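You operate a simulated robot arm through the tools that you are given. There is no shell and no other tool. Be economical: measure what you need, move in short steps, check, and stop when the job is done.

You run a simulated robot arm. Do the job below in one go: nothing can be reset, and whatever is moved stays where it is left.

JOB
Close the casing drain, vent the casing and open both gauge taps.
Fine: the set is isolated and stays so; close the vent tap once water shows in the clear hose; gauge vent screw home before the suction gauge tap opens.

Only the result counts: the job must be done as asked and must still hold three seconds after the hand-in. Knocking over, shifting, dropping, spilling or breaking anything else fails it.

ROBOT AND FRAMES
A 7-joint arm with a two-finger gripper, on a carriage that runs on a rail from [150.2, -0.2] to [-87.8, 0.1] (x, y) and turns from 2.025 to 7.837 rad about z. Base frame: it is fixed where the carriage stands at the start and does not move with it; the origin is on the floor, on the carriage's upright axis, x ahead of it, y to its left, z up. Lengths are in cm, angles in rad, forces in N, time in s.
Its first joint turns from -2.601 to 2.601 rad. Places, roughly: casing drain tap [70, -50, 50]; casing vent tap [60, -60, 100]; drip cup tap [90, -50, 50]; gauge top knob [30, -80, 120]; gauge vent screw [20, -80, 100]; red pump [60, -80, 110]; riser gauge tap [60, -70, 150]; suction gauge tap [30, -80, 90]. Payload 2.45 kg.
The TCP is the grasp point between the finger pads, 2.6 cm short of the fingertips. In the tool frame z runs along the fingers and y along their closing line. Largest opening 9.6 cm; the body of the gripper starts 6.9 cm behind the TCP.
Orientation is that of the tool frame in the base frame, as [roll, pitch, yaw] about the fixed x, y, z axes, in that order (R = Rz(yaw) Ry(pitch) Rx(roll)). With the fingers straight down and closing along the base's y, the tool's x points along the base's -x, its y along +y and its z along -z.

CONTROLS
- The arm moves only by the tool servo_tool. Its argument "motion" is a list of rows, each an object (a shift or turn left out is 0, a gripper value left out holds the last) with "offset": the shift along the tool's x, y, z in units of 500 mm (1.0 is 500 mm), a list of three; "delta_rot": the turn, a rotation vector about the tool's x, y, z in units of 45 degrees (1.0 is 45 degrees), a list of three; "claw": the gripper command, from -1 (shut) to 1 (fully open), values between in proportion. In form: [{"offset": [x, y, z], "delta_rot": [wx, wy, wz], "claw": claw}, ...]. A call has 1 to 8 rows; each row is the pose to reach, as a shift and turn from the pose commanded when the call began, along the tool's axes at that moment. A call with a number of a shift or a turn outside -1 to 1 is refused whole. A row lasts 0.2 s, in which the tool goes at most 5 cm and 0.15 rad; a call with a longer step from one row to the next is refused whole, and so is a gripper value outside its range. Where a pose cannot be reached the arm comes as near as it can. A force on the tool above 40 N (or 10 N above the force at the start of the call, whichever is more), or a blocked arm, ends the call early, and 0.2 s more pass. The fingers move at their own pace and stop on an object; they squeeze with about 44 N. The grip force told is the motor's: it shows also when the fingers shut on nothing. Time passes only in rows, and 0.2 s behind the last, so rows that repeat a pose let the fingers close. It gives the time, the measured TCP pose, the force on the tool (base axes), the opening and the grip force at its end, in the units of the frame above (readings bear some noise), with the torque about the TCP (base axes, N m) and any sound that the robot's microphone picked up.
- Cameras (640 x 400 px; columns grow to the right, rows downward): "scene" is now at [0.69, 9.82, 163.73]; the picture's right is [-0.81, -0.59, 0.00], its down [-0.34, 0.47, -0.82] and it looks along [0.48, -0.66, -0.58] (base axes); focal length 281 px, centre (320, 200). "wrist" rides on the gripper at [8.2, 0.3, -9.8] in the tool frame; the picture's right is [-0.04, 1.00, 0.00], its down [-0.73, -0.03, -0.68] and it looks along [-0.68, -0.03, 0.73] (tool axes); focal length 256 px, centre (320, 200). There is no depth. A picture from a camera that has moved, and an enlarged one, comes with that camera's place and axes in the base frame and with its lens.
- camera(camera): a new picture of that camera. It takes no simulated time.
- raise_lower(by): slides the trunk up (or, below 0, down) by that many cm; the arm and the scene camera ride with it, the base frame stays. It gives what a move gives, with no picture.
- steer(legs): drives the robot by 1 to 6 legs, each [ahead, left, turn to the left] in cm, cm and rad, along the robot's own axes; the way and the turn of a leg run together, so that a leg with both is an arc; at most 150 cm and 3.142 rad a leg. The arm and the cameras ride along, it lands a little off, and it stops where it bumps. It keeps to its track: a leg is cut to what the track allows. It gives what a move gives.
- head_to(pan, tilt): turns the head with the scene camera to pan (to the left, within 2.705 rad either way) and tilt (down, from -0.506 to 1.204), counted from straight ahead of the robot. It gives what a move gives.
- inspect(camera, box): a new picture of the part [left, top, right, bottom] of that camera's present view, enlarged. It takes no simulated time.
- close_job(): hands the job in; it is judged then, once.

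Go step by step. Nothing tells you exact positions but the pictures and the camera data: compare them with the known pose of the tool, close in by small moves and look again before you grip or let go. The budget is 120 turns and 78 pictures, counting those below and the enlarged ones. Unless the task says otherwise, let go and move clear before handing in, and close with one line.

The tools are called after ">>>" as name(argument=value, ...) on one line, values as JSON. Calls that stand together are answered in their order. servo_tool: Moves the arm, as the interface text tells. Its arguments: {"type":"object","properties":{"motion":{"type":"array"}},"required":["motion"]} The other tools are called the same way: raise_lower (by) slides the trunk up or down; steer (legs) drives the base; head_to (pan, tilt) turns the head that bears the scene camera; camera (camera) takes a picture; inspect (camera, box) takes an enlarged picture of a part of a camera's view; close_job () hands the job in.

At the start:

```text
t: 0.0
tcp_pos: [26.37, -58.74, 100.05]
ee_rot: [-3.141, -0.001, -3.14]
ft_force: [0.4, 0.1, -0.3]
moment: [0.01, 0.0, 0.02]
opening: 9.6
grip_force: 0.1
trunk travel left (down, up): [-62.5, 8.5]
robot x, y, heading: [0.07, 0.31, 0.002]
head pan, tilt: [-0.942, 0.614]
```

scene: 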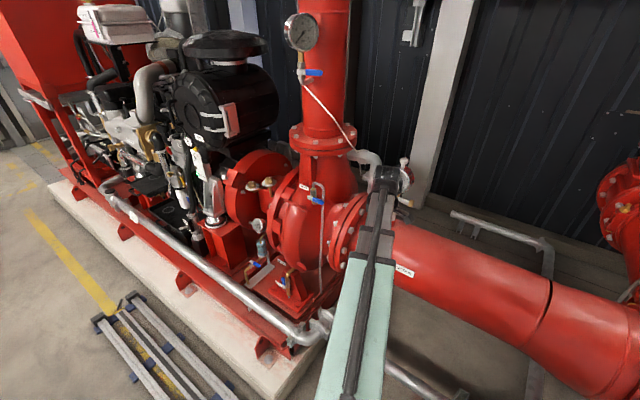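
wrist: 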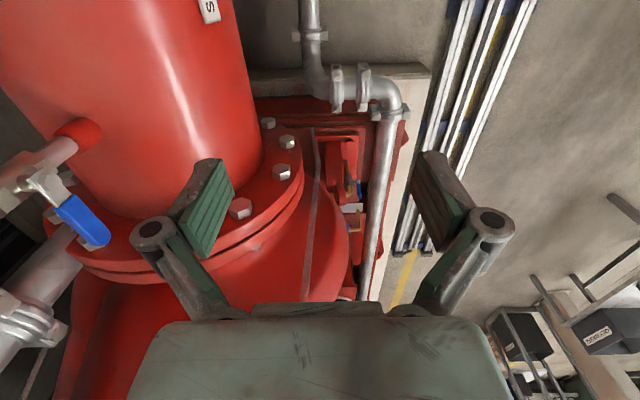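

I see the red pump with several blue-handled taps; the arm hides the suction gauge. I start by looking at enlarged parts of the scene.

>>> inspect(camera="scene", box=[220, 160, 380, 320])

>>> inspect(camera="scene", box=[270, 0, 430, 130])

>>> inspect(camera="scene", box=[340, 140, 430, 210])

```text
2.50 times, centred on (300, 240) of scene
camera zoom: at [0.69, 9.82, 163.73], right [-0.81, -0.59, 0.0], down [-0.34, 0.47, -0.82], along [0.48, -0.66, -0.58], focal length 702 px, centre (370, 100)
```

zoom: 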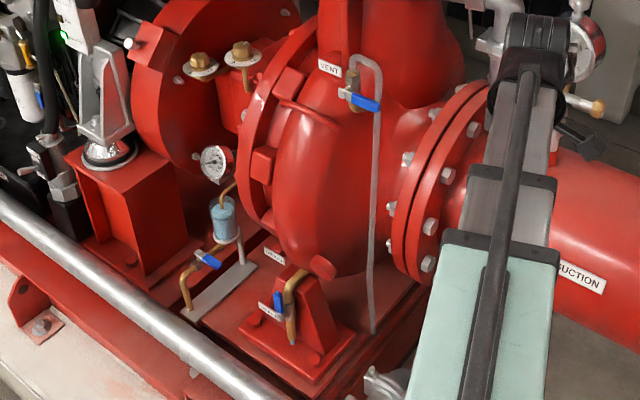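

```text
3.08 times, centred on (350, 65) of scene
camera zoom: at [0.69, 9.82, 163.73], right [-0.81, -0.59, 0.0], down [-0.34, 0.47, -0.82], along [0.48, -0.66, -0.58], focal length 863 px, centre (228, 615)
```

zoom: 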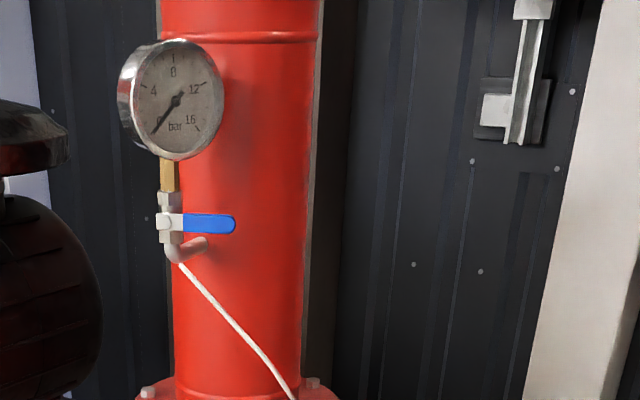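

```text
5.71 times, centred on (385, 175) of scene
camera zoom: at [0.69, 9.82, 163.73], right [-0.81, -0.59, 0.0], down [-0.34, 0.47, -0.82], along [0.48, -0.66, -0.58], focal length 1603 px, centre (-51, 343)
```

zoom: 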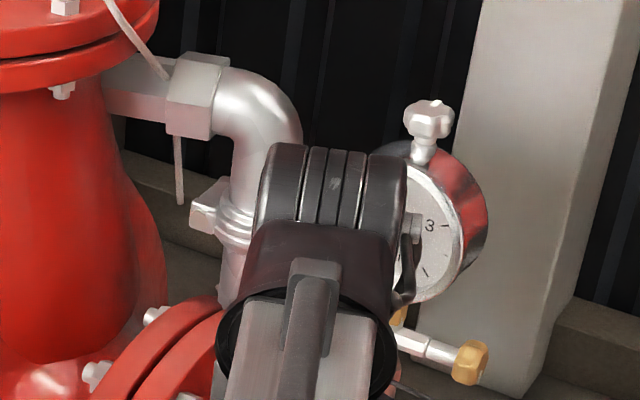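

The valves: drain handle along its pipe (open), vent and riser taps crosswise (closed), the suction gauge partly hidden. I draw the arm back to see the rest.

>>> servo_tool(motion=[{"offset": [0, 0.09, 0], "claw": -1}, {"offset": [0, 0.18, 0]}, {"offset": [0, 0.27, 0]}, {"offset": [0, 0.36, 0]}])

>>> inspect(camera="scene", box=[320, 130, 440, 220])

>>> camera(camera="wrist")

```text
t: 1.0
tcp_pos: [26.57, -40.67, 100.06]
ee_rot: [3.141, -0.001, 3.141]
ft_force: [-0.6, -0.2, -0.1]
moment: [0.0, 0.03, 0.01]
opening: 0.04
grip_force: 29.2
trunk travel left (down, up): [-62.5, 8.5]
robot x, y, heading: [0.0, 0.07, -0.002]
head pan, tilt: [-0.942, 0.614]
```

```text
4.44 times, centred on (380, 175) of scene
camera zoom: at [0.68, 9.82, 163.73], right [-0.81, -0.59, 0.0], down [-0.34, 0.47, -0.82], along [0.48, -0.66, -0.58], focal length 1247 px, centre (53, 311)
```

zoom: 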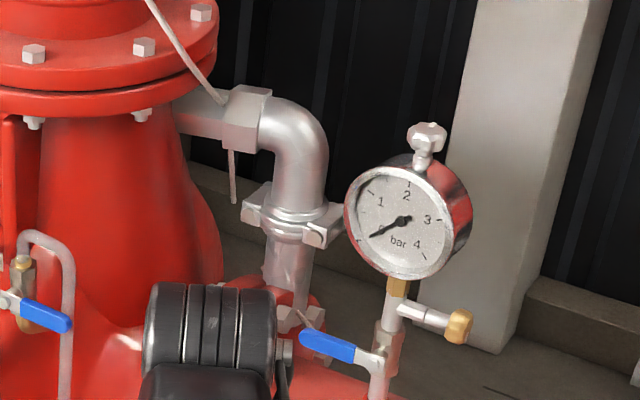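

```text
71 pictures are left
camera wrist: at [18.43, -40.37, 109.66], right [0.04, 1.0, 0.0], down [0.73, -0.03, 0.68], along [0.68, -0.03, -0.73], focal length 256 px, centre (320, 200)
```

wrist: 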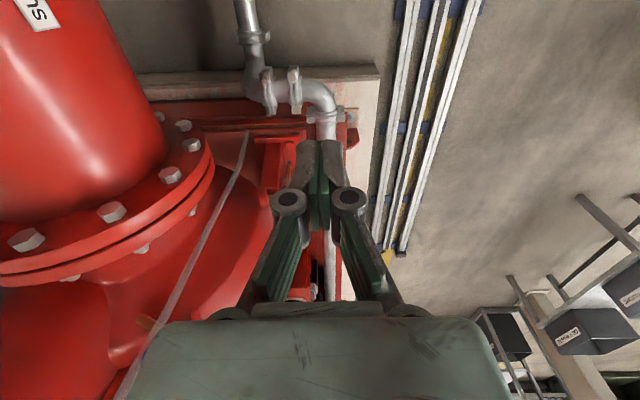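

The suction tap handle is crosswise (closed), its gauge vent screw is the brass knob on the side stub. I drive along the rail so I can triangulate and be centred on the work.

>>> steer(legs=[[40, 0, 0]])

>>> head_to(pan=-1.55, tilt=0.6)

>>> camera(camera="scene")

>>> camera(camera="wrist")

```text
t: 3.5
tcp_pos: [66.07, -40.92, 99.91]
ee_rot: [3.141, 0.002, 3.137]
ft_force: [-0.1, 0.3, 0.8]
moment: [-0.01, 0.01, 0.01]
opening: 0.0
grip_force: 28.7
trunk travel left (down, up): [-62.5, 8.5]
robot x, y, heading: [39.62, 0.13, -0.004]
head pan, tilt: [-0.942, 0.614]
```

```text
t: 4.5
tcp_pos: [66.09, -40.9, 99.95]
ee_rot: [-3.14, 0.0, 3.135]
ft_force: [0.3, 0.3, -0.4]
moment: [-0.02, 0.01, 0.0]
opening: 0.02
grip_force: 28.4
trunk travel left (down, up): [-62.5, 8.5]
robot x, y, heading: [39.62, -0.31, -0.006]
head pan, tilt: [-1.55, 0.6]
```

```text
70 pictures are left
camera scene: at [35.52, 8.09, 163.86], right [-1.0, -0.02, 0.0], down [-0.01, 0.56, -0.83], along [0.01, -0.82, -0.56], focal length 281 px, centre (320, 200)
```

scene: 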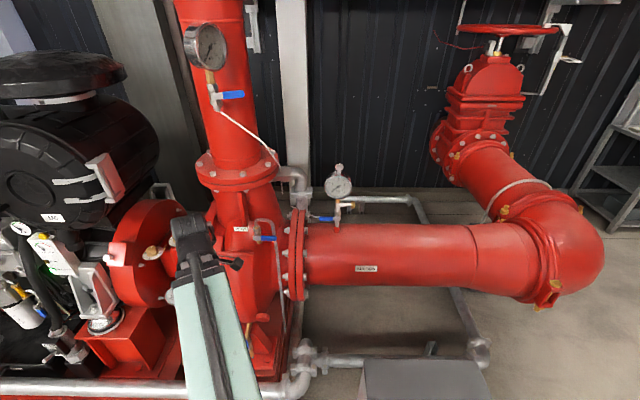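

```text
69 pictures are left
camera wrist: at [57.97, -40.59, 109.67], right [0.05, 1.0, 0.0], down [0.73, -0.03, 0.68], along [0.68, -0.03, -0.73], focal length 256 px, centre (320, 200)
```

wrist: 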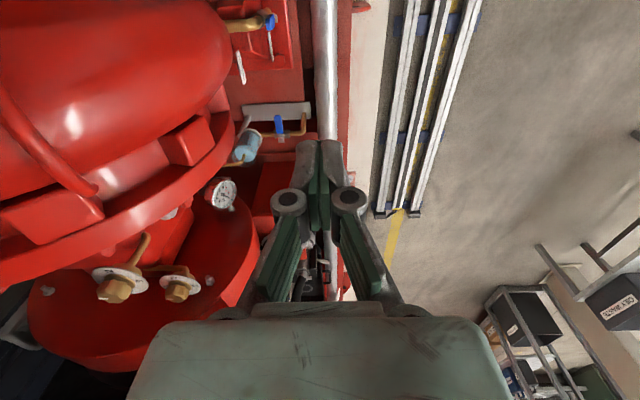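

Second view is good for triangulation; I take enlargements of each tap.

>>> inspect(camera="scene", box=[160, 20, 280, 110])

>>> inspect(camera="scene", box=[210, 150, 370, 270])

>>> inspect(camera="wrist", box=[200, 0, 340, 180])

```text
4.44 times, centred on (220, 65) of scene
camera zoom: at [35.52, 8.09, 163.86], right [-1.0, -0.02, 0.0], down [-0.01, 0.56, -0.83], along [0.01, -0.82, -0.56], focal length 1247 px, centre (764, 800)
```

zoom: 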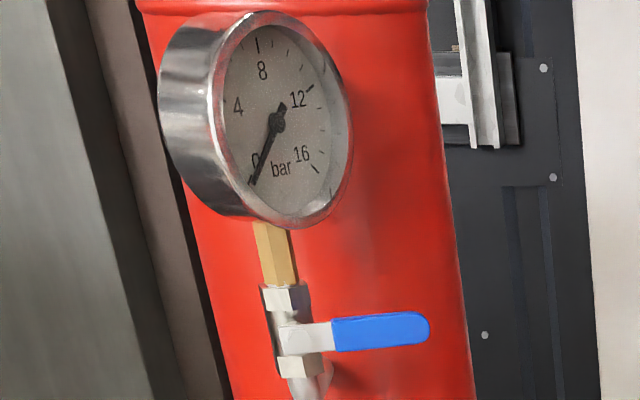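

```text
3.33 times, centred on (290, 210) of scene
camera zoom: at [35.52, 8.09, 163.86], right [-1.0, -0.02, 0.0], down [-0.01, 0.56, -0.83], along [0.01, -0.82, -0.56], focal length 935 px, centre (420, 167)
```

zoom: 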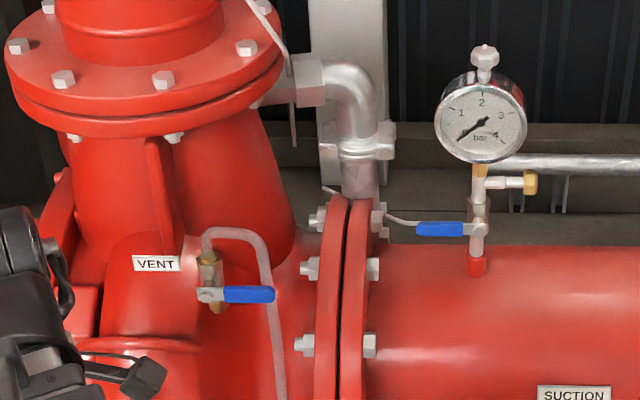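

```text
2.22 times, centred on (270, 90) of wrist
camera zoom: at [57.97, -40.59, 109.67], right [0.05, 1.0, 0.0], down [0.73, -0.03, 0.68], along [0.68, -0.03, -0.73], focal length 569 px, centre (431, 444)
```

zoom: 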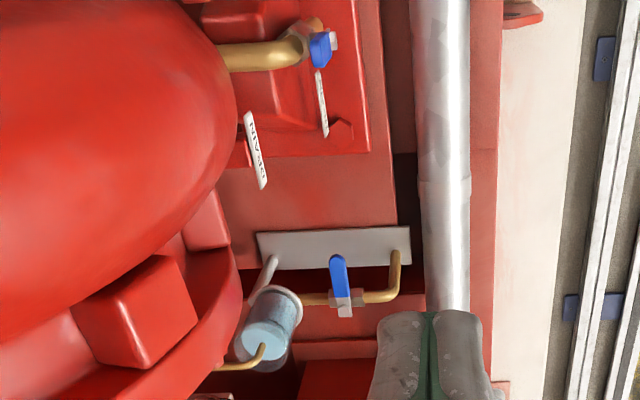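

Rough fixes: vent pivot [58,-62,100], riser pivot [64,-67,145], suction pivot [30,-80,94.5] with screw at [23.5,-81,100.5], drain [66,-51,49]. I'll stand back along -x, and turn the tool to point at -y with the camera on top.

>>> steer(legs=[[-35, 0, 0]])

>>> servo_tool(motion=[{"offset": [-0.095, 0, 0]}, {"offset": [-0.19, 0, 0]}, {"offset": [-0.285, 0, 0]}, {"offset": [-0.38, 0, 0]}, {"offset": [-0.475, 0, 0]}, {"offset": [-0.57, 0, 0]}])

>>> servo_tool(motion=[{"delta_rot": [0.11, 0.11, -0.11]}, {"delta_rot": [0.22, 0.22, -0.22]}, {"delta_rot": [0.33, 0.33, -0.33]}, {"delta_rot": [0.44, 0.44, -0.44]}, {"delta_rot": [0.55, 0.55, -0.55]}, {"delta_rot": [0.66, 0.66, -0.66]}, {"delta_rot": [0.77, 0.77, -0.77]}])

>>> servo_tool(motion=[{"delta_rot": [0.11, 0.11, -0.11]}, {"delta_rot": [0.22, 0.22, -0.22]}, {"delta_rot": [0.33, 0.33, -0.33]}, {"delta_rot": [0.44, 0.44, -0.44]}, {"delta_rot": [0.55, 0.55, -0.55]}, {"delta_rot": [0.66, 0.66, -0.66]}, {"delta_rot": [0.77, 0.77, -0.77]}])

>>> camera(camera="wrist")

```text
t: 6.8
tcp_pos: [31.25, -41.0, 100.03]
ee_rot: [3.141, -0.001, 3.134]
ft_force: [-0.1, 0.9, 0.4]
moment: [0.06, -0.01, 0.02]
opening: 0.01
grip_force: 28.6
trunk travel left (down, up): [-62.5, 8.5]
robot x, y, heading: [4.8, -0.18, -0.005]
head pan, tilt: [-1.55, 0.6]
```

```text
t: 8.2
tcp_pos: [60.05, -40.91, 99.98]
ee_rot: [-3.141, -0.001, 3.134]
ft_force: [-0.3, 0.6, 0.3]
moment: [-0.01, 0.0, 0.02]
opening: 0.0
grip_force: 28.4
trunk travel left (down, up): [-62.5, 8.5]
robot x, y, heading: [5.15, -0.26, -0.01]
head pan, tilt: [-1.55, 0.6]
```

```text
t: 9.8
tcp_pos: [59.98, -41.19, 100.02]
ee_rot: [-2.677, -0.734, -2.685]
ft_force: [-0.1, -0.2, 0.6]
moment: [-0.02, -0.01, 0.0]
opening: 0.0
grip_force: 28.3
trunk travel left (down, up): [-62.5, 8.5]
robot x, y, heading: [5.19, 0.24, -0.005]
head pan, tilt: [-1.55, 0.6]
```

```text
t: 11.3
tcp_pos: [59.78, -41.08, 99.96]
ee_rot: [0.778, -1.569, 0.79]
ft_force: [-0.3, 0.9, -0.7]
moment: [0.0, -0.01, 0.0]
opening: 0.01
grip_force: 28.1
trunk travel left (down, up): [-62.5, 8.5]
robot x, y, heading: [4.81, -0.09, -0.008]
head pan, tilt: [-1.55, 0.6]
```

```text
65 pictures are left
camera wrist: at [59.5, -31.24, 108.02], right [-1.0, 0.0, -0.04], down [0.03, 0.68, -0.73], along [0.02, -0.74, -0.68], focal length 256 px, centre (320, 200)
```

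wrist: 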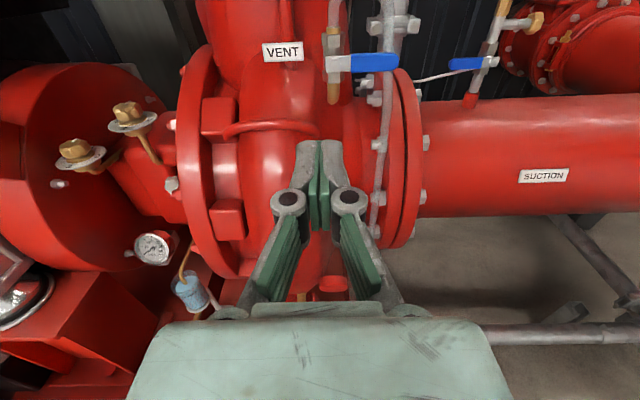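

The tool now points at -y with an upright wrist view. I lower the trunk toward the drain tap.

>>> raise_lower(by=-38)

>>> camera(camera="wrist")

```text
t: 15.0
tcp_pos: [59.74, -41.17, 61.87]
ee_rot: [-2.361, -1.57, -2.358]
ft_force: [0.3, -0.5, -0.2]
moment: [0.02, 0.02, -0.01]
opening: 0.0
grip_force: 28.3
trunk travel left (down, up): [-24.5, 46.5]
robot x, y, heading: [4.88, -0.17, -0.008]
head pan, tilt: [-1.55, 0.6]
```

```text
64 pictures are left
camera wrist: at [59.5, -31.27, 70.01], right [-1.0, 0.01, -0.04], down [0.03, 0.68, -0.73], along [0.02, -0.73, -0.68], focal length 256 px, centre (320, 200)
```

wrist: 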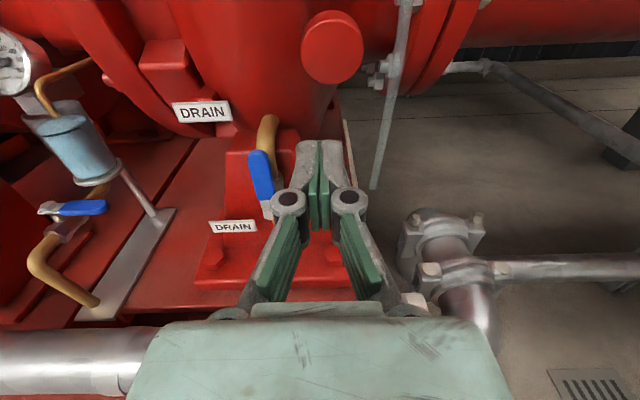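

Drain handle stands up at about [66,-51,50–57]. I move in front of it on its +x side and look again.

>>> servo_tool(motion=[{"offset": [-0.04, -0.065, 0.02]}, {"offset": [-0.08, -0.13, 0.04]}, {"offset": [-0.118, -0.195, 0.06]}])

>>> inspect(camera="wrist", box=[220, 60, 460, 210])

```text
t: 15.8
tcp_pos: [69.61, -43.85, 55.92]
ee_rot: [2.959, -1.57, -1.396]
ft_force: [0.0, -1.3, 0.7]
moment: [0.02, 0.0, 0.03]
opening: 0.0
grip_force: 28.5
trunk travel left (down, up): [-24.5, 46.5]
robot x, y, heading: [4.72, -0.24, -0.003]
head pan, tilt: [-1.55, 0.6]
```

```text
2.67 times, centred on (340, 135) of wrist
camera zoom: at [69.37, -34.08, 63.97], right [-1.0, 0.01, -0.04], down [0.03, 0.68, -0.73], along [0.02, -0.73, -0.68], focal length 683 px, centre (267, 373)
```

zoom: 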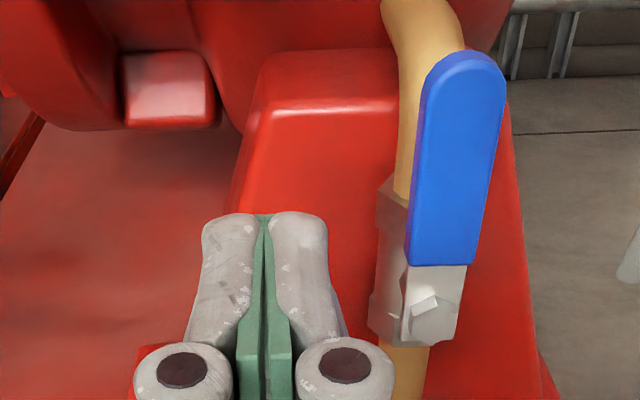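

Handle pivot about [65.3,-49.2,52], top at z≈58.5. I push in beside it and sweep it toward -x along its arc, watching for a stop.

>>> servo_tool(motion=[{"offset": [0, 0, 0.045]}, {"offset": [0, 0, 0.087]}])

>>> servo_tool(motion=[{"offset": [0.006, 0.044, 0]}, {"offset": [0.014, 0.066, 0]}, {"offset": [0.016, 0.09, 0]}, {"offset": [0.012, 0.112, 0]}, {"offset": [0.002, 0.134, 0]}, {"offset": [-0.012, 0.152, 0]}, {"offset": [-0.032, 0.166, 0]}, {"offset": [-0.046, 0.166, 0]}])

>>> camera(camera="wrist")

```text
t: 16.4
tcp_pos: [69.43, -48.5, 55.97]
ee_rot: [0.667, -1.57, 0.893]
ft_force: [0.0, -0.1, -0.2]
moment: [0.04, 0.04, -0.02]
opening: 0.0
grip_force: 28.7
trunk travel left (down, up): [-24.5, 46.5]
robot x, y, heading: [4.56, 0.03, -0.011]
head pan, tilt: [-1.55, 0.6]
```

```text
t: 18.2
tcp_pos: [61.09, -48.62, 54.04]
ee_rot: [-0.043, -1.565, 1.608]
ft_force: [-0.2, -1.0, 16.4]
moment: [-0.06, -0.06, 0.06]
opening: 0.57
grip_force: 28.7
trunk travel left (down, up): [-24.5, 46.5]
robot x, y, heading: [5.0, -0.09, -0.005]
head pan, tilt: [-1.55, 0.6]
```

```text
62 pictures are left
camera wrist: at [60.83, -38.7, 62.06], right [-1.0, 0.01, -0.04], down [0.03, 0.67, -0.74], along [0.02, -0.74, -0.67], focal length 256 px, centre (320, 200)
```

wrist: 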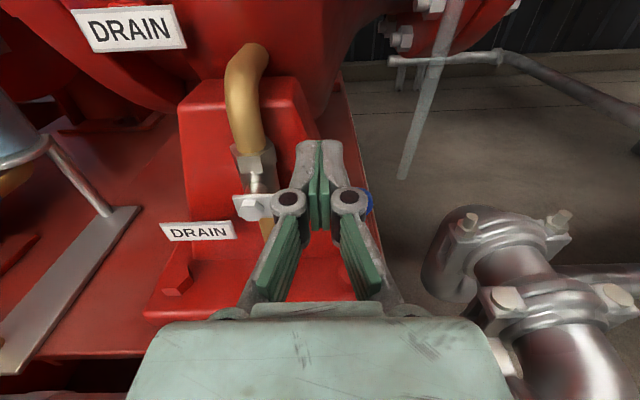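

The drain handle swung down to -x and met its stop. I lift off, back away and check.

>>> servo_tool(motion=[{"offset": [0.03, 0, 0]}, {"offset": [0.05, 0, -0.06]}, {"offset": [0.06, 0, -0.15]}])

>>> inspect(camera="wrist", box=[200, 80, 440, 260])

```text
t: 19.0
tcp_pos: [61.39, -40.94, 56.77]
ee_rot: [-0.052, -1.571, 1.616]
ft_force: [-0.1, 0.1, -0.9]
moment: [-0.04, -0.05, 0.01]
opening: 0.0
grip_force: 28.2
trunk travel left (down, up): [-24.5, 46.5]
robot x, y, heading: [4.81, 0.22, -0.006]
head pan, tilt: [-1.55, 0.6]
```

```text
2.22 times, centred on (320, 170) of wrist
camera zoom: at [61.07, -31.1, 64.7], right [-1.0, 0.01, -0.04], down [0.03, 0.68, -0.73], along [0.02, -0.73, -0.68], focal length 569 px, centre (320, 267)
```

zoom: 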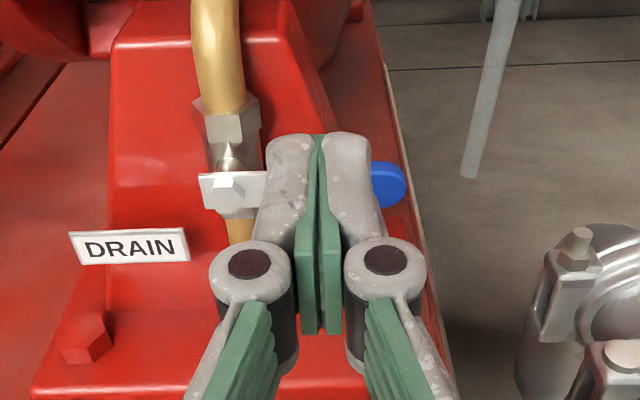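

Drain is crosswise, closed. Next the vent: raise the trunk and look at the vent handle up close.

>>> raise_lower(by=37)

>>> servo_tool(motion=[{"offset": [0, 0.05, 0.06]}, {"offset": [0, 0.1, 0.12]}, {"offset": [0, 0.145, 0.18]}])

>>> inspect(camera="wrist", box=[160, 0, 480, 200])

```text
t: 22.6
tcp_pos: [61.35, -40.96, 93.73]
ee_rot: [0.778, -1.571, 0.785]
ft_force: [0.4, 0.8, -1.2]
moment: [0.03, -0.05, 0.03]
opening: 0.0
grip_force: 28.6
trunk travel left (down, up): [-61.5, 9.5]
robot x, y, heading: [4.75, 0.14, -0.013]
head pan, tilt: [-1.55, 0.6]
```

```text
t: 23.4
tcp_pos: [53.76, -49.73, 93.79]
ee_rot: [0.676, -1.571, 0.889]
ft_force: [0.8, -0.1, -0.6]
moment: [0.03, 0.0, -0.02]
opening: 0.04
grip_force: 28.6
trunk travel left (down, up): [-61.5, 9.5]
robot x, y, heading: [4.78, 0.09, -0.008]
head pan, tilt: [-1.55, 0.6]
```

```text
2.00 times, centred on (320, 100) of wrist
camera zoom: at [53.44, -39.98, 101.79], right [-1.0, 0.01, -0.04], down [0.03, 0.68, -0.73], along [0.02, -0.73, -0.68], focal length 512 px, centre (320, 400)
```

zoom: 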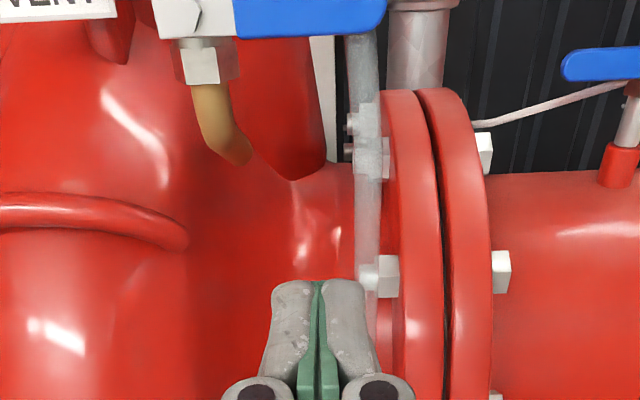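

Vent pivot fixed at about [57.7,-62,100], handle pointing -x. I go in underneath the handle.

>>> servo_tool(motion=[{"offset": [0.06, -0.005, 0.05]}, {"offset": [0.06, -0.005, 0.13]}, {"offset": [0.06, -0.005, 0.213]}, {"offset": [0.06, -0.005, 0.213]}])

>>> camera(camera="wrist")

```text
t: 24.4
tcp_pos: [54.25, -60.3, 96.67]
ee_rot: [-1.51, -1.57, 3.075]
ft_force: [1.0, 0.2, 0.7]
moment: [-0.01, 0.01, 0.02]
opening: 0.0
grip_force: 28.3
trunk travel left (down, up): [-61.5, 9.5]
robot x, y, heading: [4.96, 0.16, -0.007]
head pan, tilt: [-1.55, 0.6]
```

```text
59 pictures are left
camera wrist: at [53.89, -50.52, 104.74], right [-1.0, 0.01, -0.04], down [0.03, 0.68, -0.73], along [0.02, -0.73, -0.68], focal length 256 px, centre (320, 200)
```

wrist: 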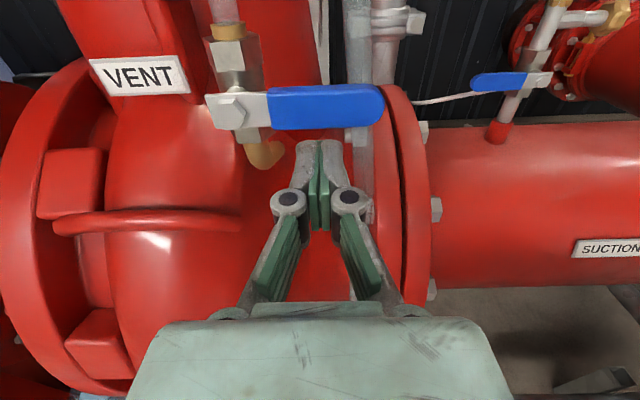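

The fingertips sit just below the handle. Now I sweep it up along its arc.

>>> servo_tool(motion=[{"offset": [0.024, 0.005, 0]}, {"offset": [0.044, 0.012, 0]}, {"offset": [0.066, 0.016, 0]}, {"offset": [0.088, 0.012, 0]}, {"offset": [0.11, 0.004, 0]}, {"offset": [0.126, -0.01, 0]}, {"offset": [0.14, -0.028, 0]}, {"offset": [0.14, -0.036, 0]}])

>>> camera(camera="wrist")

>>> camera(camera="scene")

```text
t: 26.2
tcp_pos: [56.07, -60.56, 103.74]
ee_rot: [-2.379, -1.57, -2.34]
ft_force: [-0.4, 0.2, -0.5]
moment: [-0.04, 0.0, 0.02]
opening: 0.02
grip_force: 28.7
trunk travel left (down, up): [-61.5, 9.5]
robot x, y, heading: [4.97, 0.15, -0.011]
head pan, tilt: [-1.55, 0.6]
```

```text
58 pictures are left
camera wrist: at [55.74, -50.73, 111.74], right [-1.0, 0.01, -0.04], down [0.03, 0.68, -0.73], along [0.02, -0.73, -0.68], focal length 256 px, centre (320, 200)
```

wrist: 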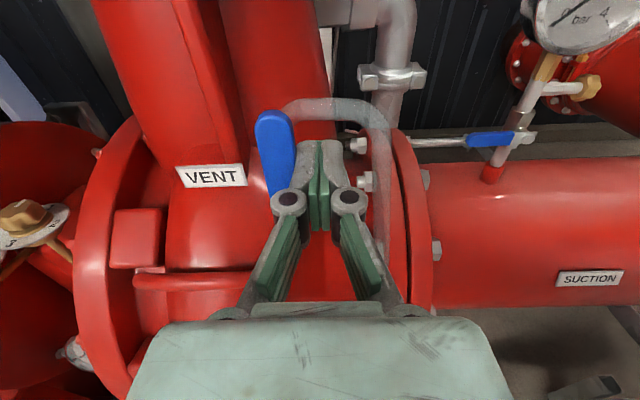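

```text
57 pictures are left
camera scene: at [0.75, 8.13, 162.86], right [-1.0, -0.01, 0.0], down [-0.01, 0.56, -0.83], along [0.01, -0.82, -0.56], focal length 281 px, centre (320, 200)
```

scene: 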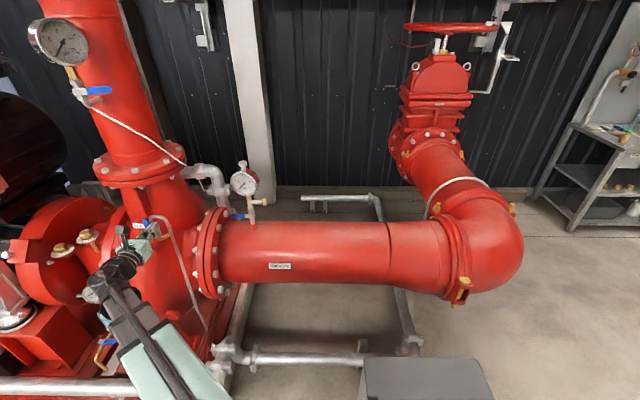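

The vent handle is upright (open). I watch the clear hose for water.

>>> inspect(camera="wrist", box=[240, 80, 440, 220])

>>> servo_tool(motion=[{"offset": [0, 0.02, 0]}, {"offset": [0, 0.02, 0]}, {"offset": [0, 0.02, 0]}, {"offset": [0, 0.02, 0]}])

>>> inspect(camera="wrist", box=[240, 80, 440, 220])

```text
2.86 times, centred on (340, 150) of wrist
camera zoom: at [55.74, -50.73, 111.74], right [-1.0, 0.01, -0.04], down [0.03, 0.68, -0.73], along [0.02, -0.73, -0.68], focal length 731 px, centre (263, 343)
```

zoom: 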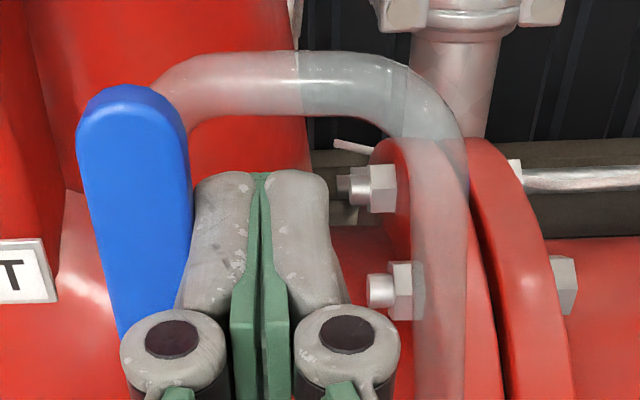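

```text
t: 27.2
tcp_pos: [55.04, -60.51, 103.63]
ee_rot: [-2.445, -1.57, -2.272]
ft_force: [-0.1, 0.1, -0.4]
moment: [-0.01, 0.01, -0.01]
opening: 0.0
grip_force: 28.9
trunk travel left (down, up): [-61.5, 9.5]
robot x, y, heading: [5.04, 0.11, -0.006]
head pan, tilt: [-1.55, 0.6]
```

```text
2.86 times, centred on (340, 150) of wrist
camera zoom: at [54.73, -50.67, 111.67], right [-1.0, 0.01, -0.04], down [0.03, 0.68, -0.73], along [0.02, -0.73, -0.68], focal length 731 px, centre (263, 343)
```

zoom: 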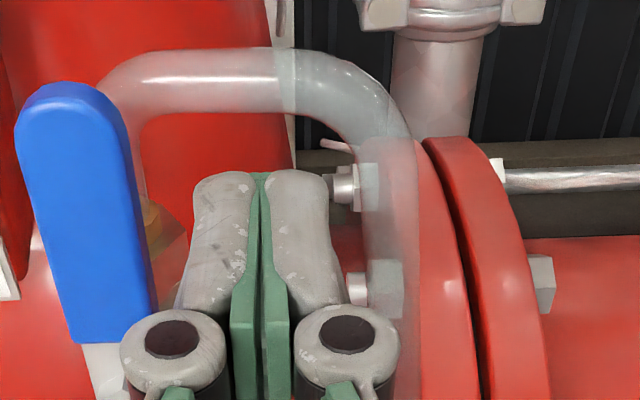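

No water yet. While it fills I move round to the other side of the handle, ready to close it.

>>> servo_tool(motion=[{"offset": [0, 0.005, -0.09]}, {"offset": [0, -0.06, -0.12]}, {"offset": [0, -0.128, -0.12]}, {"offset": [0, -0.128, -0.06]}, {"offset": [0, -0.128, 0]}])

>>> inspect(camera="wrist", box=[260, 80, 540, 280])

```text
t: 28.4
tcp_pos: [61.18, -60.79, 103.62]
ee_rot: [-2.044, -1.571, -2.672]
ft_force: [-0.1, 0.2, 0.4]
moment: [-0.01, 0.0, 0.05]
opening: 0.0
grip_force: 28.0
trunk travel left (down, up): [-61.5, 9.5]
robot x, y, heading: [4.59, -0.24, -0.002]
head pan, tilt: [-1.55, 0.6]
```

```text
2.00 times, centred on (400, 180) of wrist
camera zoom: at [61.01, -50.87, 111.71], right [-1.0, 0.01, -0.04], down [0.03, 0.68, -0.73], along [0.02, -0.73, -0.68], focal length 512 px, centre (160, 240)
```

zoom: 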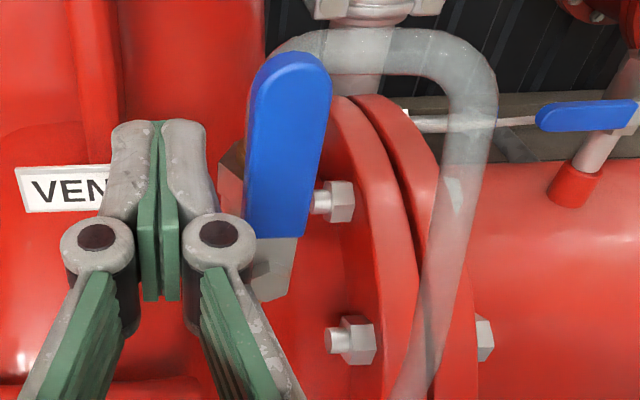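

Hose still clear and empty. I wait in short spells and keep looking.

>>> servo_tool(motion=[{"offset": [0, 0, 0]}, {"offset": [0, 0, 0]}, {"offset": [0, 0, 0]}, {"offset": [0, 0, 0]}, {"offset": [0, 0, 0]}, {"offset": [0, 0, 0]}, {"offset": [0, 0, 0]}, {"offset": [0, 0, 0]}])

>>> inspect(camera="wrist", box=[260, 80, 540, 280])

```text
t: 30.2
tcp_pos: [61.17, -60.64, 103.76]
ee_rot: [-2.347, -1.57, -2.373]
ft_force: [-0.6, -0.3, -0.3]
moment: [0.03, 0.0, -0.02]
opening: 0.02
grip_force: 28.2
trunk travel left (down, up): [-61.5, 9.5]
robot x, y, heading: [5.22, -0.04, -0.004]
head pan, tilt: [-1.55, 0.6]
```

```text
2.00 times, centred on (400, 180) of wrist
camera zoom: at [60.97, -50.85, 111.73], right [-1.0, 0.01, -0.04], down [0.03, 0.68, -0.73], along [0.02, -0.73, -0.68], focal length 512 px, centre (160, 240)
```

zoom: 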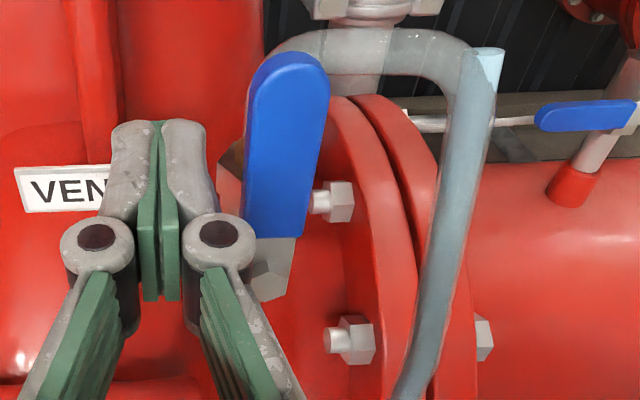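

Water shows in the hose. I close the vent at once by sweeping the handle back to -x.

>>> servo_tool(motion=[{"offset": [0, 0.025, 0]}, {"offset": [0.008, 0.045, 0]}, {"offset": [0.011, 0.067, 0]}, {"offset": [0.008, 0.089, 0]}, {"offset": [0, 0.11, 0]}, {"offset": [-0.014, 0.127, 0]}, {"offset": [-0.032, 0.141, 0]}, {"offset": [-0.048, 0.141, 0]}])

>>> camera(camera="wrist")

```text
t: 32.1
tcp_pos: [54.42, -60.66, 102.1]
ee_rot: [0.253, -1.555, 1.311]
ft_force: [-0.2, 1.5, 13.9]
moment: [-0.15, -0.01, -0.2]
opening: 0.6
grip_force: 28.8
trunk travel left (down, up): [-61.5, 9.5]
robot x, y, heading: [4.81, 0.17, -0.004]
head pan, tilt: [-1.55, 0.6]
stopped in row 8: the force on the tool passed its limit at 44 N (the readings are from after the stop); the commanded pose is now the measured one
```

```text
52 pictures are left
camera wrist: at [54.17, -50.66, 109.95], right [-1.0, 0.01, -0.04], down [0.03, 0.67, -0.74], along [0.02, -0.74, -0.67], focal length 256 px, centre (320, 200)
```

wrist: 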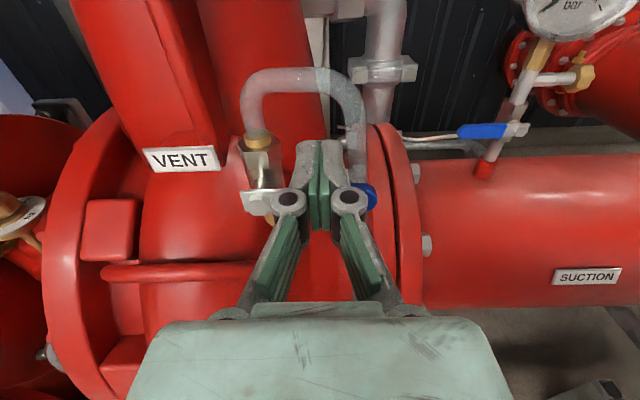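

The vent is hard on its closed stop. I back off, check it, and rise to the riser gauge tap.

>>> servo_tool(motion=[{"offset": [0.03, 0, 0]}, {"offset": [0.04, 0, -0.08]}, {"offset": [0.05, 0, -0.16]}, {"offset": [0.05, 0, -0.25]}])

>>> inspect(camera="wrist", box=[220, 60, 460, 210])

>>> raise_lower(by=8)

>>> servo_tool(motion=[{"offset": [0.09, -0.02, 0]}, {"offset": [0.18, -0.02, 0]}, {"offset": [0.27, -0.02, 0]}, {"offset": [0.36, -0.02, 0]}, {"offset": [0.45, -0.02, 0]}, {"offset": [0.52, -0.02, 0]}])

>>> camera(camera="wrist")

```text
t: 33.1
tcp_pos: [54.44, -47.98, 104.33]
ee_rot: [0.318, -1.56, 1.249]
ft_force: [-0.5, 0.2, -0.2]
moment: [0.01, 0.0, 0.01]
opening: 0.0
grip_force: 28.2
trunk travel left (down, up): [-61.5, 9.5]
robot x, y, heading: [4.95, -0.17, -0.008]
head pan, tilt: [-1.55, 0.6]
```

```text
2.67 times, centred on (340, 135) of wrist
camera zoom: at [54.17, -38.1, 112.19], right [-1.0, 0.01, -0.04], down [0.03, 0.67, -0.74], along [0.02, -0.74, -0.67], focal length 683 px, centre (267, 373)
```

zoom: 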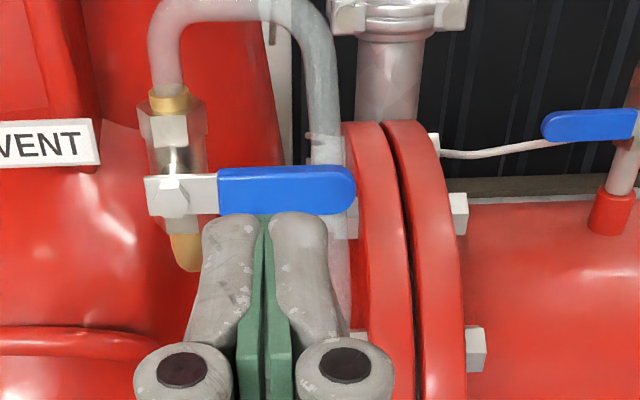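

```text
t: 34.2
tcp_pos: [54.55, -48.17, 112.18]
ee_rot: [0.31, -1.557, 1.252]
ft_force: [0.0, 0.3, 0.3]
moment: [-0.01, 0.0, 0.01]
opening: 0.03
grip_force: 28.2
trunk travel left (down, up): [-69.5, 1.5]
robot x, y, heading: [5.15, -0.41, -0.006]
head pan, tilt: [-1.55, 0.6]
```

```text
t: 35.6
tcp_pos: [55.41, -47.4, 138.45]
ee_rot: [0.332, -1.558, 1.235]
ft_force: [0.0, 0.2, 0.3]
moment: [0.01, -0.01, -0.01]
opening: 0.0
grip_force: 28.5
trunk travel left (down, up): [-69.5, 1.5]
robot x, y, heading: [5.13, -0.17, -0.008]
head pan, tilt: [-1.55, 0.6]
```

```text
50 pictures are left
camera wrist: at [55.2, -37.51, 146.38], right [-1.0, 0.01, -0.04], down [0.03, 0.67, -0.74], along [0.02, -0.74, -0.67], focal length 256 px, centre (320, 200)
```

wrist: 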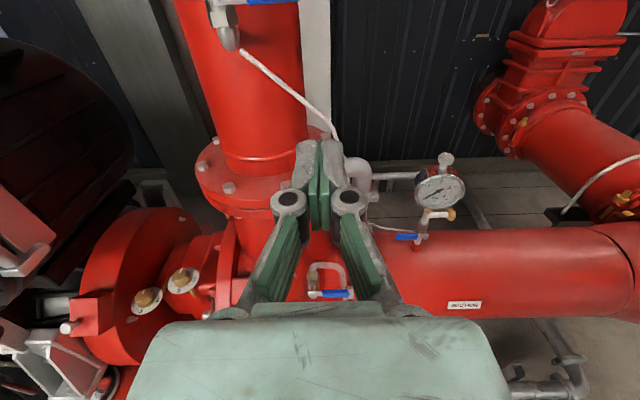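

Vent closed confirmed. The riser tap is near the top edge of the view; I move closer.

>>> servo_tool(motion=[{"offset": [0.02, -0.03, 0.06]}, {"offset": [0.035, -0.05, 0.11]}, {"offset": [0.05, -0.07, 0.16]}])

>>> camera(camera="wrist")

>>> camera(camera="scene")

```text
t: 36.4
tcp_pos: [58.92, -55.81, 140.84]
ee_rot: [0.344, -1.559, 1.22]
ft_force: [0.0, 0.1, -0.3]
moment: [0.0, 0.02, 0.01]
opening: 0.0
grip_force: 28.6
trunk travel left (down, up): [-69.5, 1.5]
robot x, y, heading: [5.37, 0.01, -0.004]
head pan, tilt: [-1.55, 0.6]
```

```text
49 pictures are left
camera wrist: at [58.69, -45.87, 148.77], right [-1.0, 0.01, -0.04], down [0.03, 0.67, -0.74], along [0.02, -0.74, -0.67], focal length 256 px, centre (320, 200)
```

wrist: 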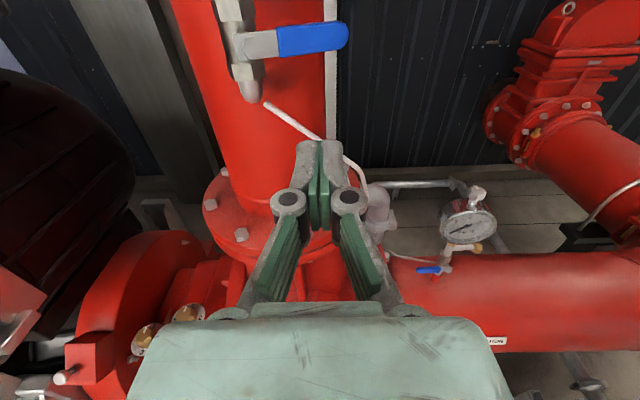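

```text
48 pictures are left
camera scene: at [0.76, 8.12, 170.86], right [-1.0, -0.01, 0.0], down [-0.01, 0.56, -0.83], along [0.01, -0.82, -0.56], focal length 281 px, centre (320, 200)
```

scene: 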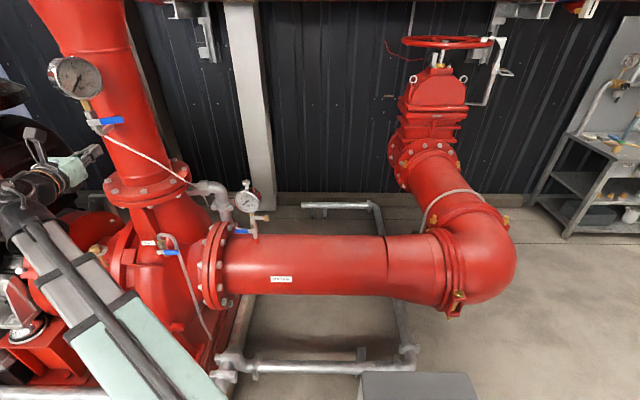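

Riser pivot at about [64.2,-67,145]; a thin white hose runs below it, so I go in close beneath the handle only.

>>> servo_tool(motion=[{"offset": [0.015, -0.02, 0.06]}, {"offset": [0.022, -0.026, 0.12]}, {"offset": [0.022, -0.026, 0.185]}, {"offset": [0.022, -0.026, 0.185]}])

>>> camera(camera="wrist")

```text
t: 37.4
tcp_pos: [60.11, -64.96, 142.06]
ee_rot: [0.333, -1.558, 1.234]
ft_force: [0.3, -0.2, 0.4]
moment: [0.01, -0.02, -0.01]
opening: 0.02
grip_force: 28.5
trunk travel left (down, up): [-69.5, 1.5]
robot x, y, heading: [5.07, -0.02, -0.009]
head pan, tilt: [-1.55, 0.6]
```

```text
47 pictures are left
camera wrist: at [59.81, -55.02, 150.0], right [-1.0, 0.01, -0.04], down [0.03, 0.67, -0.74], along [0.02, -0.74, -0.67], focal length 256 px, centre (320, 200)
```

wrist: 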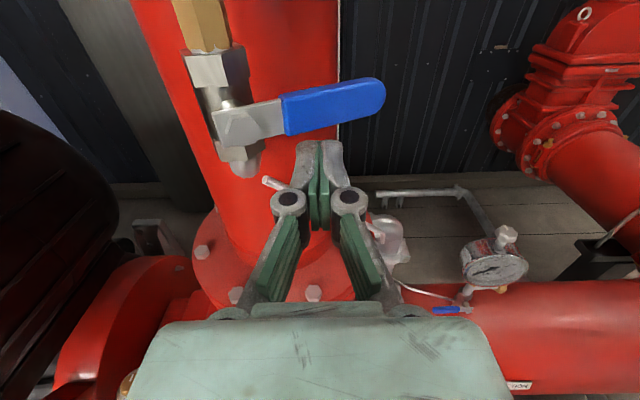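

The tap is turned about 26° so the handle's tip lies deeper (tip ≈[56.7,-68.3,145], pivot ≈[63.7,-64.9,145.3]). I sweep it upward along that slanted plane.

>>> servo_tool(motion=[{"offset": [0.023, 0, 0.007]}, {"offset": [0.045, 0.008, 0.005]}, {"offset": [0.069, 0.01, 0.003]}, {"offset": [0.091, 0.006, -0.003]}, {"offset": [0.113, -0.004, -0.01]}, {"offset": [0.131, -0.016, -0.019]}, {"offset": [0.145, -0.034, -0.027]}, {"offset": [0.145, -0.044, -0.027]}])

>>> camera(camera="wrist")

```text
t: 38.1
tcp_pos: [59.98, -65.15, 143.21]
ee_rot: [3.019, -1.561, -1.455]
ft_force: [1.6, 0.2, -13.7]
moment: [0.16, 0.07, 0.22]
opening: 0.61
grip_force: 28.3
trunk travel left (down, up): [-69.5, 1.5]
robot x, y, heading: [5.05, 0.12, -0.006]
head pan, tilt: [-1.55, 0.6]
stopped in row 3: the force on the tool passed its limit at 50 N (the readings are from after the stop); the commanded pose is now the measured one
```

```text
46 pictures are left
camera wrist: at [59.79, -55.42, 151.25], right [-1.0, 0.01, -0.04], down [0.03, 0.68, -0.73], along [0.02, -0.73, -0.68], focal length 256 px, centre (320, 200)
```

wrist: 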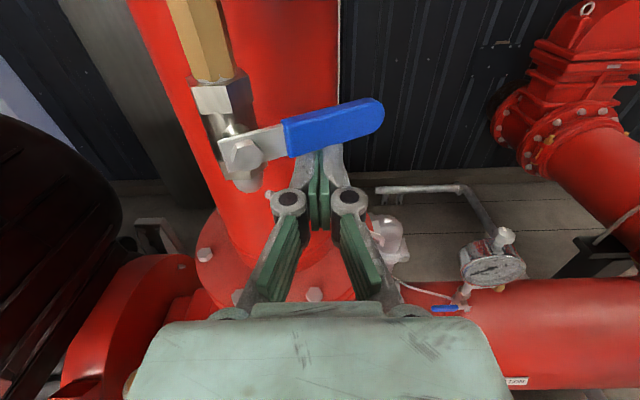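

The handle won't go up, so it opens downward. I back out, pass above it, and look again.

>>> servo_tool(motion=[{"offset": [-0.012, 0, -0.02]}, {"offset": [-0.01, 0, -0.1]}, {"offset": [0.05, 0, -0.11]}, {"offset": [0.104, 0, -0.11]}, {"offset": [0.104, 0, -0.05]}, {"offset": [0.104, 0, 0]}])

>>> camera(camera="wrist")

```text
t: 39.5
tcp_pos: [59.87, -65.09, 148.72]
ee_rot: [2.758, -1.567, -1.193]
ft_force: [-0.3, -0.7, -0.2]
moment: [-0.01, 0.02, 0.02]
opening: 0.0
grip_force: 28.6
trunk travel left (down, up): [-69.5, 1.5]
robot x, y, heading: [5.19, 0.07, -0.011]
head pan, tilt: [-1.55, 0.6]
```

```text
45 pictures are left
camera wrist: at [59.62, -55.3, 156.76], right [-1.0, 0.01, -0.04], down [0.03, 0.68, -0.73], along [0.02, -0.73, -0.68], focal length 256 px, centre (320, 200)
```

wrist: 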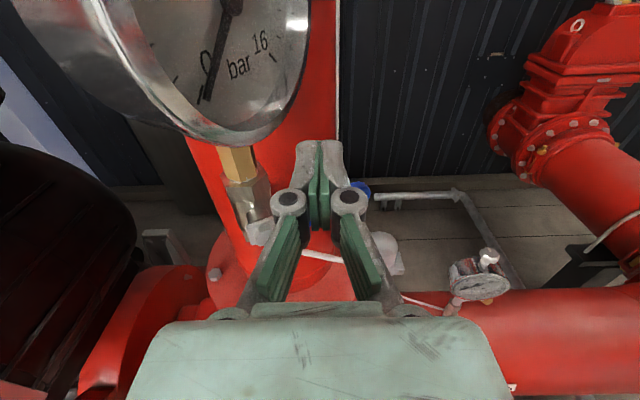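

Clear above the handle and below the gauge. Now the downward sweep.

>>> servo_tool(motion=[{"offset": [-0.026, -0.005, 0.004]}, {"offset": [-0.048, 0.003, 0.002]}, {"offset": [-0.072, 0.005, 0]}, {"offset": [-0.094, 0.001, -0.006]}, {"offset": [-0.116, -0.009, -0.013]}, {"offset": [-0.134, -0.021, -0.022]}, {"offset": [-0.148, -0.039, -0.03]}, {"offset": [-0.148, -0.047, -0.03]}])

>>> camera(camera="wrist")

```text
t: 41.3
tcp_pos: [61.31, -63.71, 141.38]
ee_rot: [-2.362, -1.568, -2.369]
ft_force: [-26.0, -0.4, 5.7]
moment: [-0.07, -0.34, -0.44]
opening: 0.0
grip_force: 28.6
trunk travel left (down, up): [-69.5, 1.5]
robot x, y, heading: [4.87, 0.28, -0.011]
head pan, tilt: [-1.55, 0.6]
```

```text
44 pictures are left
camera wrist: at [61.09, -53.87, 149.43], right [-1.0, 0.02, -0.04], down [0.04, 0.68, -0.73], along [0.02, -0.73, -0.68], focal length 256 px, centre (320, 200)
```

wrist: 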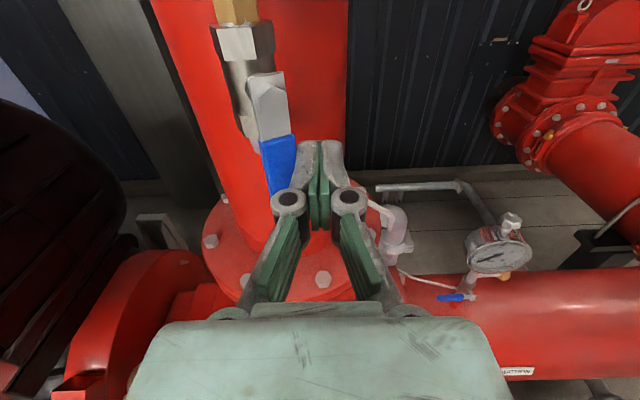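

The riser tap handle is down along its pipe, firm on its stop (open). I back away, then check it and turn the tool toward +x for the gauge vent screw.

>>> servo_tool(motion=[{"offset": [0, 0.03, -0.01]}, {"offset": [0, 0.04, -0.1]}, {"offset": [0, 0.08, -0.18]}, {"offset": [0, 0.15, -0.24]}, {"offset": [0, 0.22, -0.24]}])

>>> inspect(camera="scene", box=[30, 40, 150, 150])

>>> servo_tool(motion=[{"delta_rot": [0.166, 0, 0]}, {"delta_rot": [0.333, 0, 0]}, {"delta_rot": [0.5, 0, 0]}, {"delta_rot": [0.666, 0, 0]}, {"delta_rot": [0.833, 0, 0]}, {"delta_rot": [1, 0, 0]}])

>>> servo_tool(motion=[{"delta_rot": [0.166, 0, 0]}, {"delta_rot": [0.333, 0, 0]}, {"delta_rot": [0.5, 0, 0]}, {"delta_rot": [0.666, 0, 0]}, {"delta_rot": [0.833, 0, 0]}, {"delta_rot": [1, 0, 0]}])

```text
t: 42.5
tcp_pos: [51.12, -51.2, 141.32]
ee_rot: [2.935, -1.57, -1.37]
ft_force: [0.1, 0.3, 0.3]
moment: [0.01, 0.05, 0.0]
opening: 0.02
grip_force: 28.4
trunk travel left (down, up): [-69.5, 1.5]
robot x, y, heading: [4.92, 0.01, -0.006]
head pan, tilt: [-1.55, 0.6]
```

```text
3.64 times, centred on (90, 95) of scene
camera zoom: at [0.7, 8.15, 170.86], right [-1.0, -0.01, 0.0], down [-0.01, 0.56, -0.83], along [0.01, -0.83, -0.56], focal length 1020 px, centre (1156, 582)
```

zoom: 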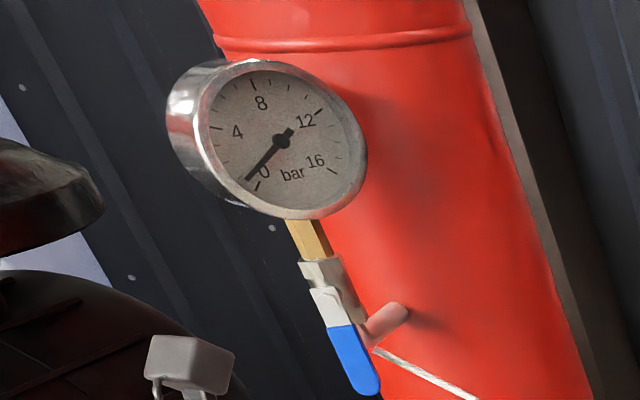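

```text
t: 43.9
tcp_pos: [51.45, -51.25, 141.32]
ee_rot: [-1.667, -1.565, -2.406]
ft_force: [0.2, -0.4, 0.2]
moment: [0.0, -0.03, 0.02]
opening: 0.0
grip_force: 29.0
out of reach, approached as far as the arm can: row 5, 6
trunk travel left (down, up): [-69.5, 1.5]
robot x, y, heading: [4.99, -0.06, -0.005]
head pan, tilt: [-1.55, 0.6]
```

```text
t: 45.3
tcp_pos: [51.66, -51.4, 141.2]
ee_rot: [-1.871, -1.565, -2.204]
ft_force: [-0.6, 0.0, 0.3]
moment: [-0.02, 0.01, 0.02]
opening: 0.02
grip_force: 28.5
out of reach, approached as far as the arm can: row 1, 2, 3, 4, 5, 6
trunk travel left (down, up): [-69.5, 1.5]
robot x, y, heading: [4.74, -0.07, -0.006]
head pan, tilt: [-1.55, 0.6]
```

Riser tap is open. The rotation was blocked because the wrist folded too near the base, so I drive back along the rail and extend before turning.

>>> steer(legs=[[-25, 0, 0]])

>>> servo_tool(motion=[{"offset": [0, 0, 0.09]}, {"offset": [0, 0, 0.18]}, {"offset": [0, 0, 0.27]}, {"offset": [0, 0, 0.36]}])

>>> servo_tool(motion=[{"delta_rot": [0.166, 0, 0]}, {"delta_rot": [0.333, 0, 0]}, {"delta_rot": [0.5, 0, 0]}, {"delta_rot": [0.666, 0, 0]}, {"delta_rot": [0.833, 0, 0]}, {"delta_rot": [1, 0, 0]}])

```text
t: 47.1
tcp_pos: [26.77, -51.3, 141.41]
ee_rot: [-1.828, -1.566, -2.246]
ft_force: [-0.7, -0.1, -0.7]
moment: [0.01, 0.0, 0.03]
opening: 0.0
grip_force: 28.5
trunk travel left (down, up): [-69.5, 1.5]
robot x, y, heading: [-19.65, -0.25, -0.004]
head pan, tilt: [-1.55, 0.6]
```

```text
t: 48.1
tcp_pos: [37.83, -65.74, 141.17]
ee_rot: [-1.95, -1.565, -2.123]
ft_force: [0.1, -0.2, 0.3]
moment: [0.01, 0.0, 0.01]
opening: 0.02
grip_force: 28.9
trunk travel left (down, up): [-69.5, 1.5]
robot x, y, heading: [-19.99, -0.14, -0.006]
head pan, tilt: [-1.55, 0.6]
```

```text
t: 49.5
tcp_pos: [37.83, -65.63, 141.12]
ee_rot: [-1.874, -1.566, -2.199]
ft_force: [0.0, 0.3, -0.3]
moment: [0.03, -0.02, 0.01]
opening: 0.0
grip_force: 28.9
out of reach, approached as far as the arm can: row 1, 2, 3, 4, 5, 6
trunk travel left (down, up): [-69.5, 1.5]
robot x, y, heading: [-19.64, -0.03, -0.007]
head pan, tilt: [-1.55, 0.6]
```

Still limited, likely by a wrist joint's roll. I test rolling the tool about its own axis first.

>>> servo_tool(motion=[{"delta_rot": [0, 0, -0.19]}, {"delta_rot": [0, 0, -0.38]}, {"delta_rot": [0, 0, -0.57]}, {"delta_rot": [0, 0, -0.76]}, {"delta_rot": [0, 0, -0.95]}])

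```text
t: 50.7
tcp_pos: [41.75, -63.88, 136.4]
ee_rot: [1.462, -0.847, 0.658]
ft_force: [0.5, 0.0, -0.1]
moment: [-0.02, -0.01, -0.04]
opening: 0.0
grip_force: 28.4
out of reach, approached as far as the arm can: row 1, 2, 3, 4, 5
trunk travel left (down, up): [-69.5, 1.5]
robot x, y, heading: [-19.94, -0.2, -0.009]
head pan, tilt: [-1.55, 0.6]
```

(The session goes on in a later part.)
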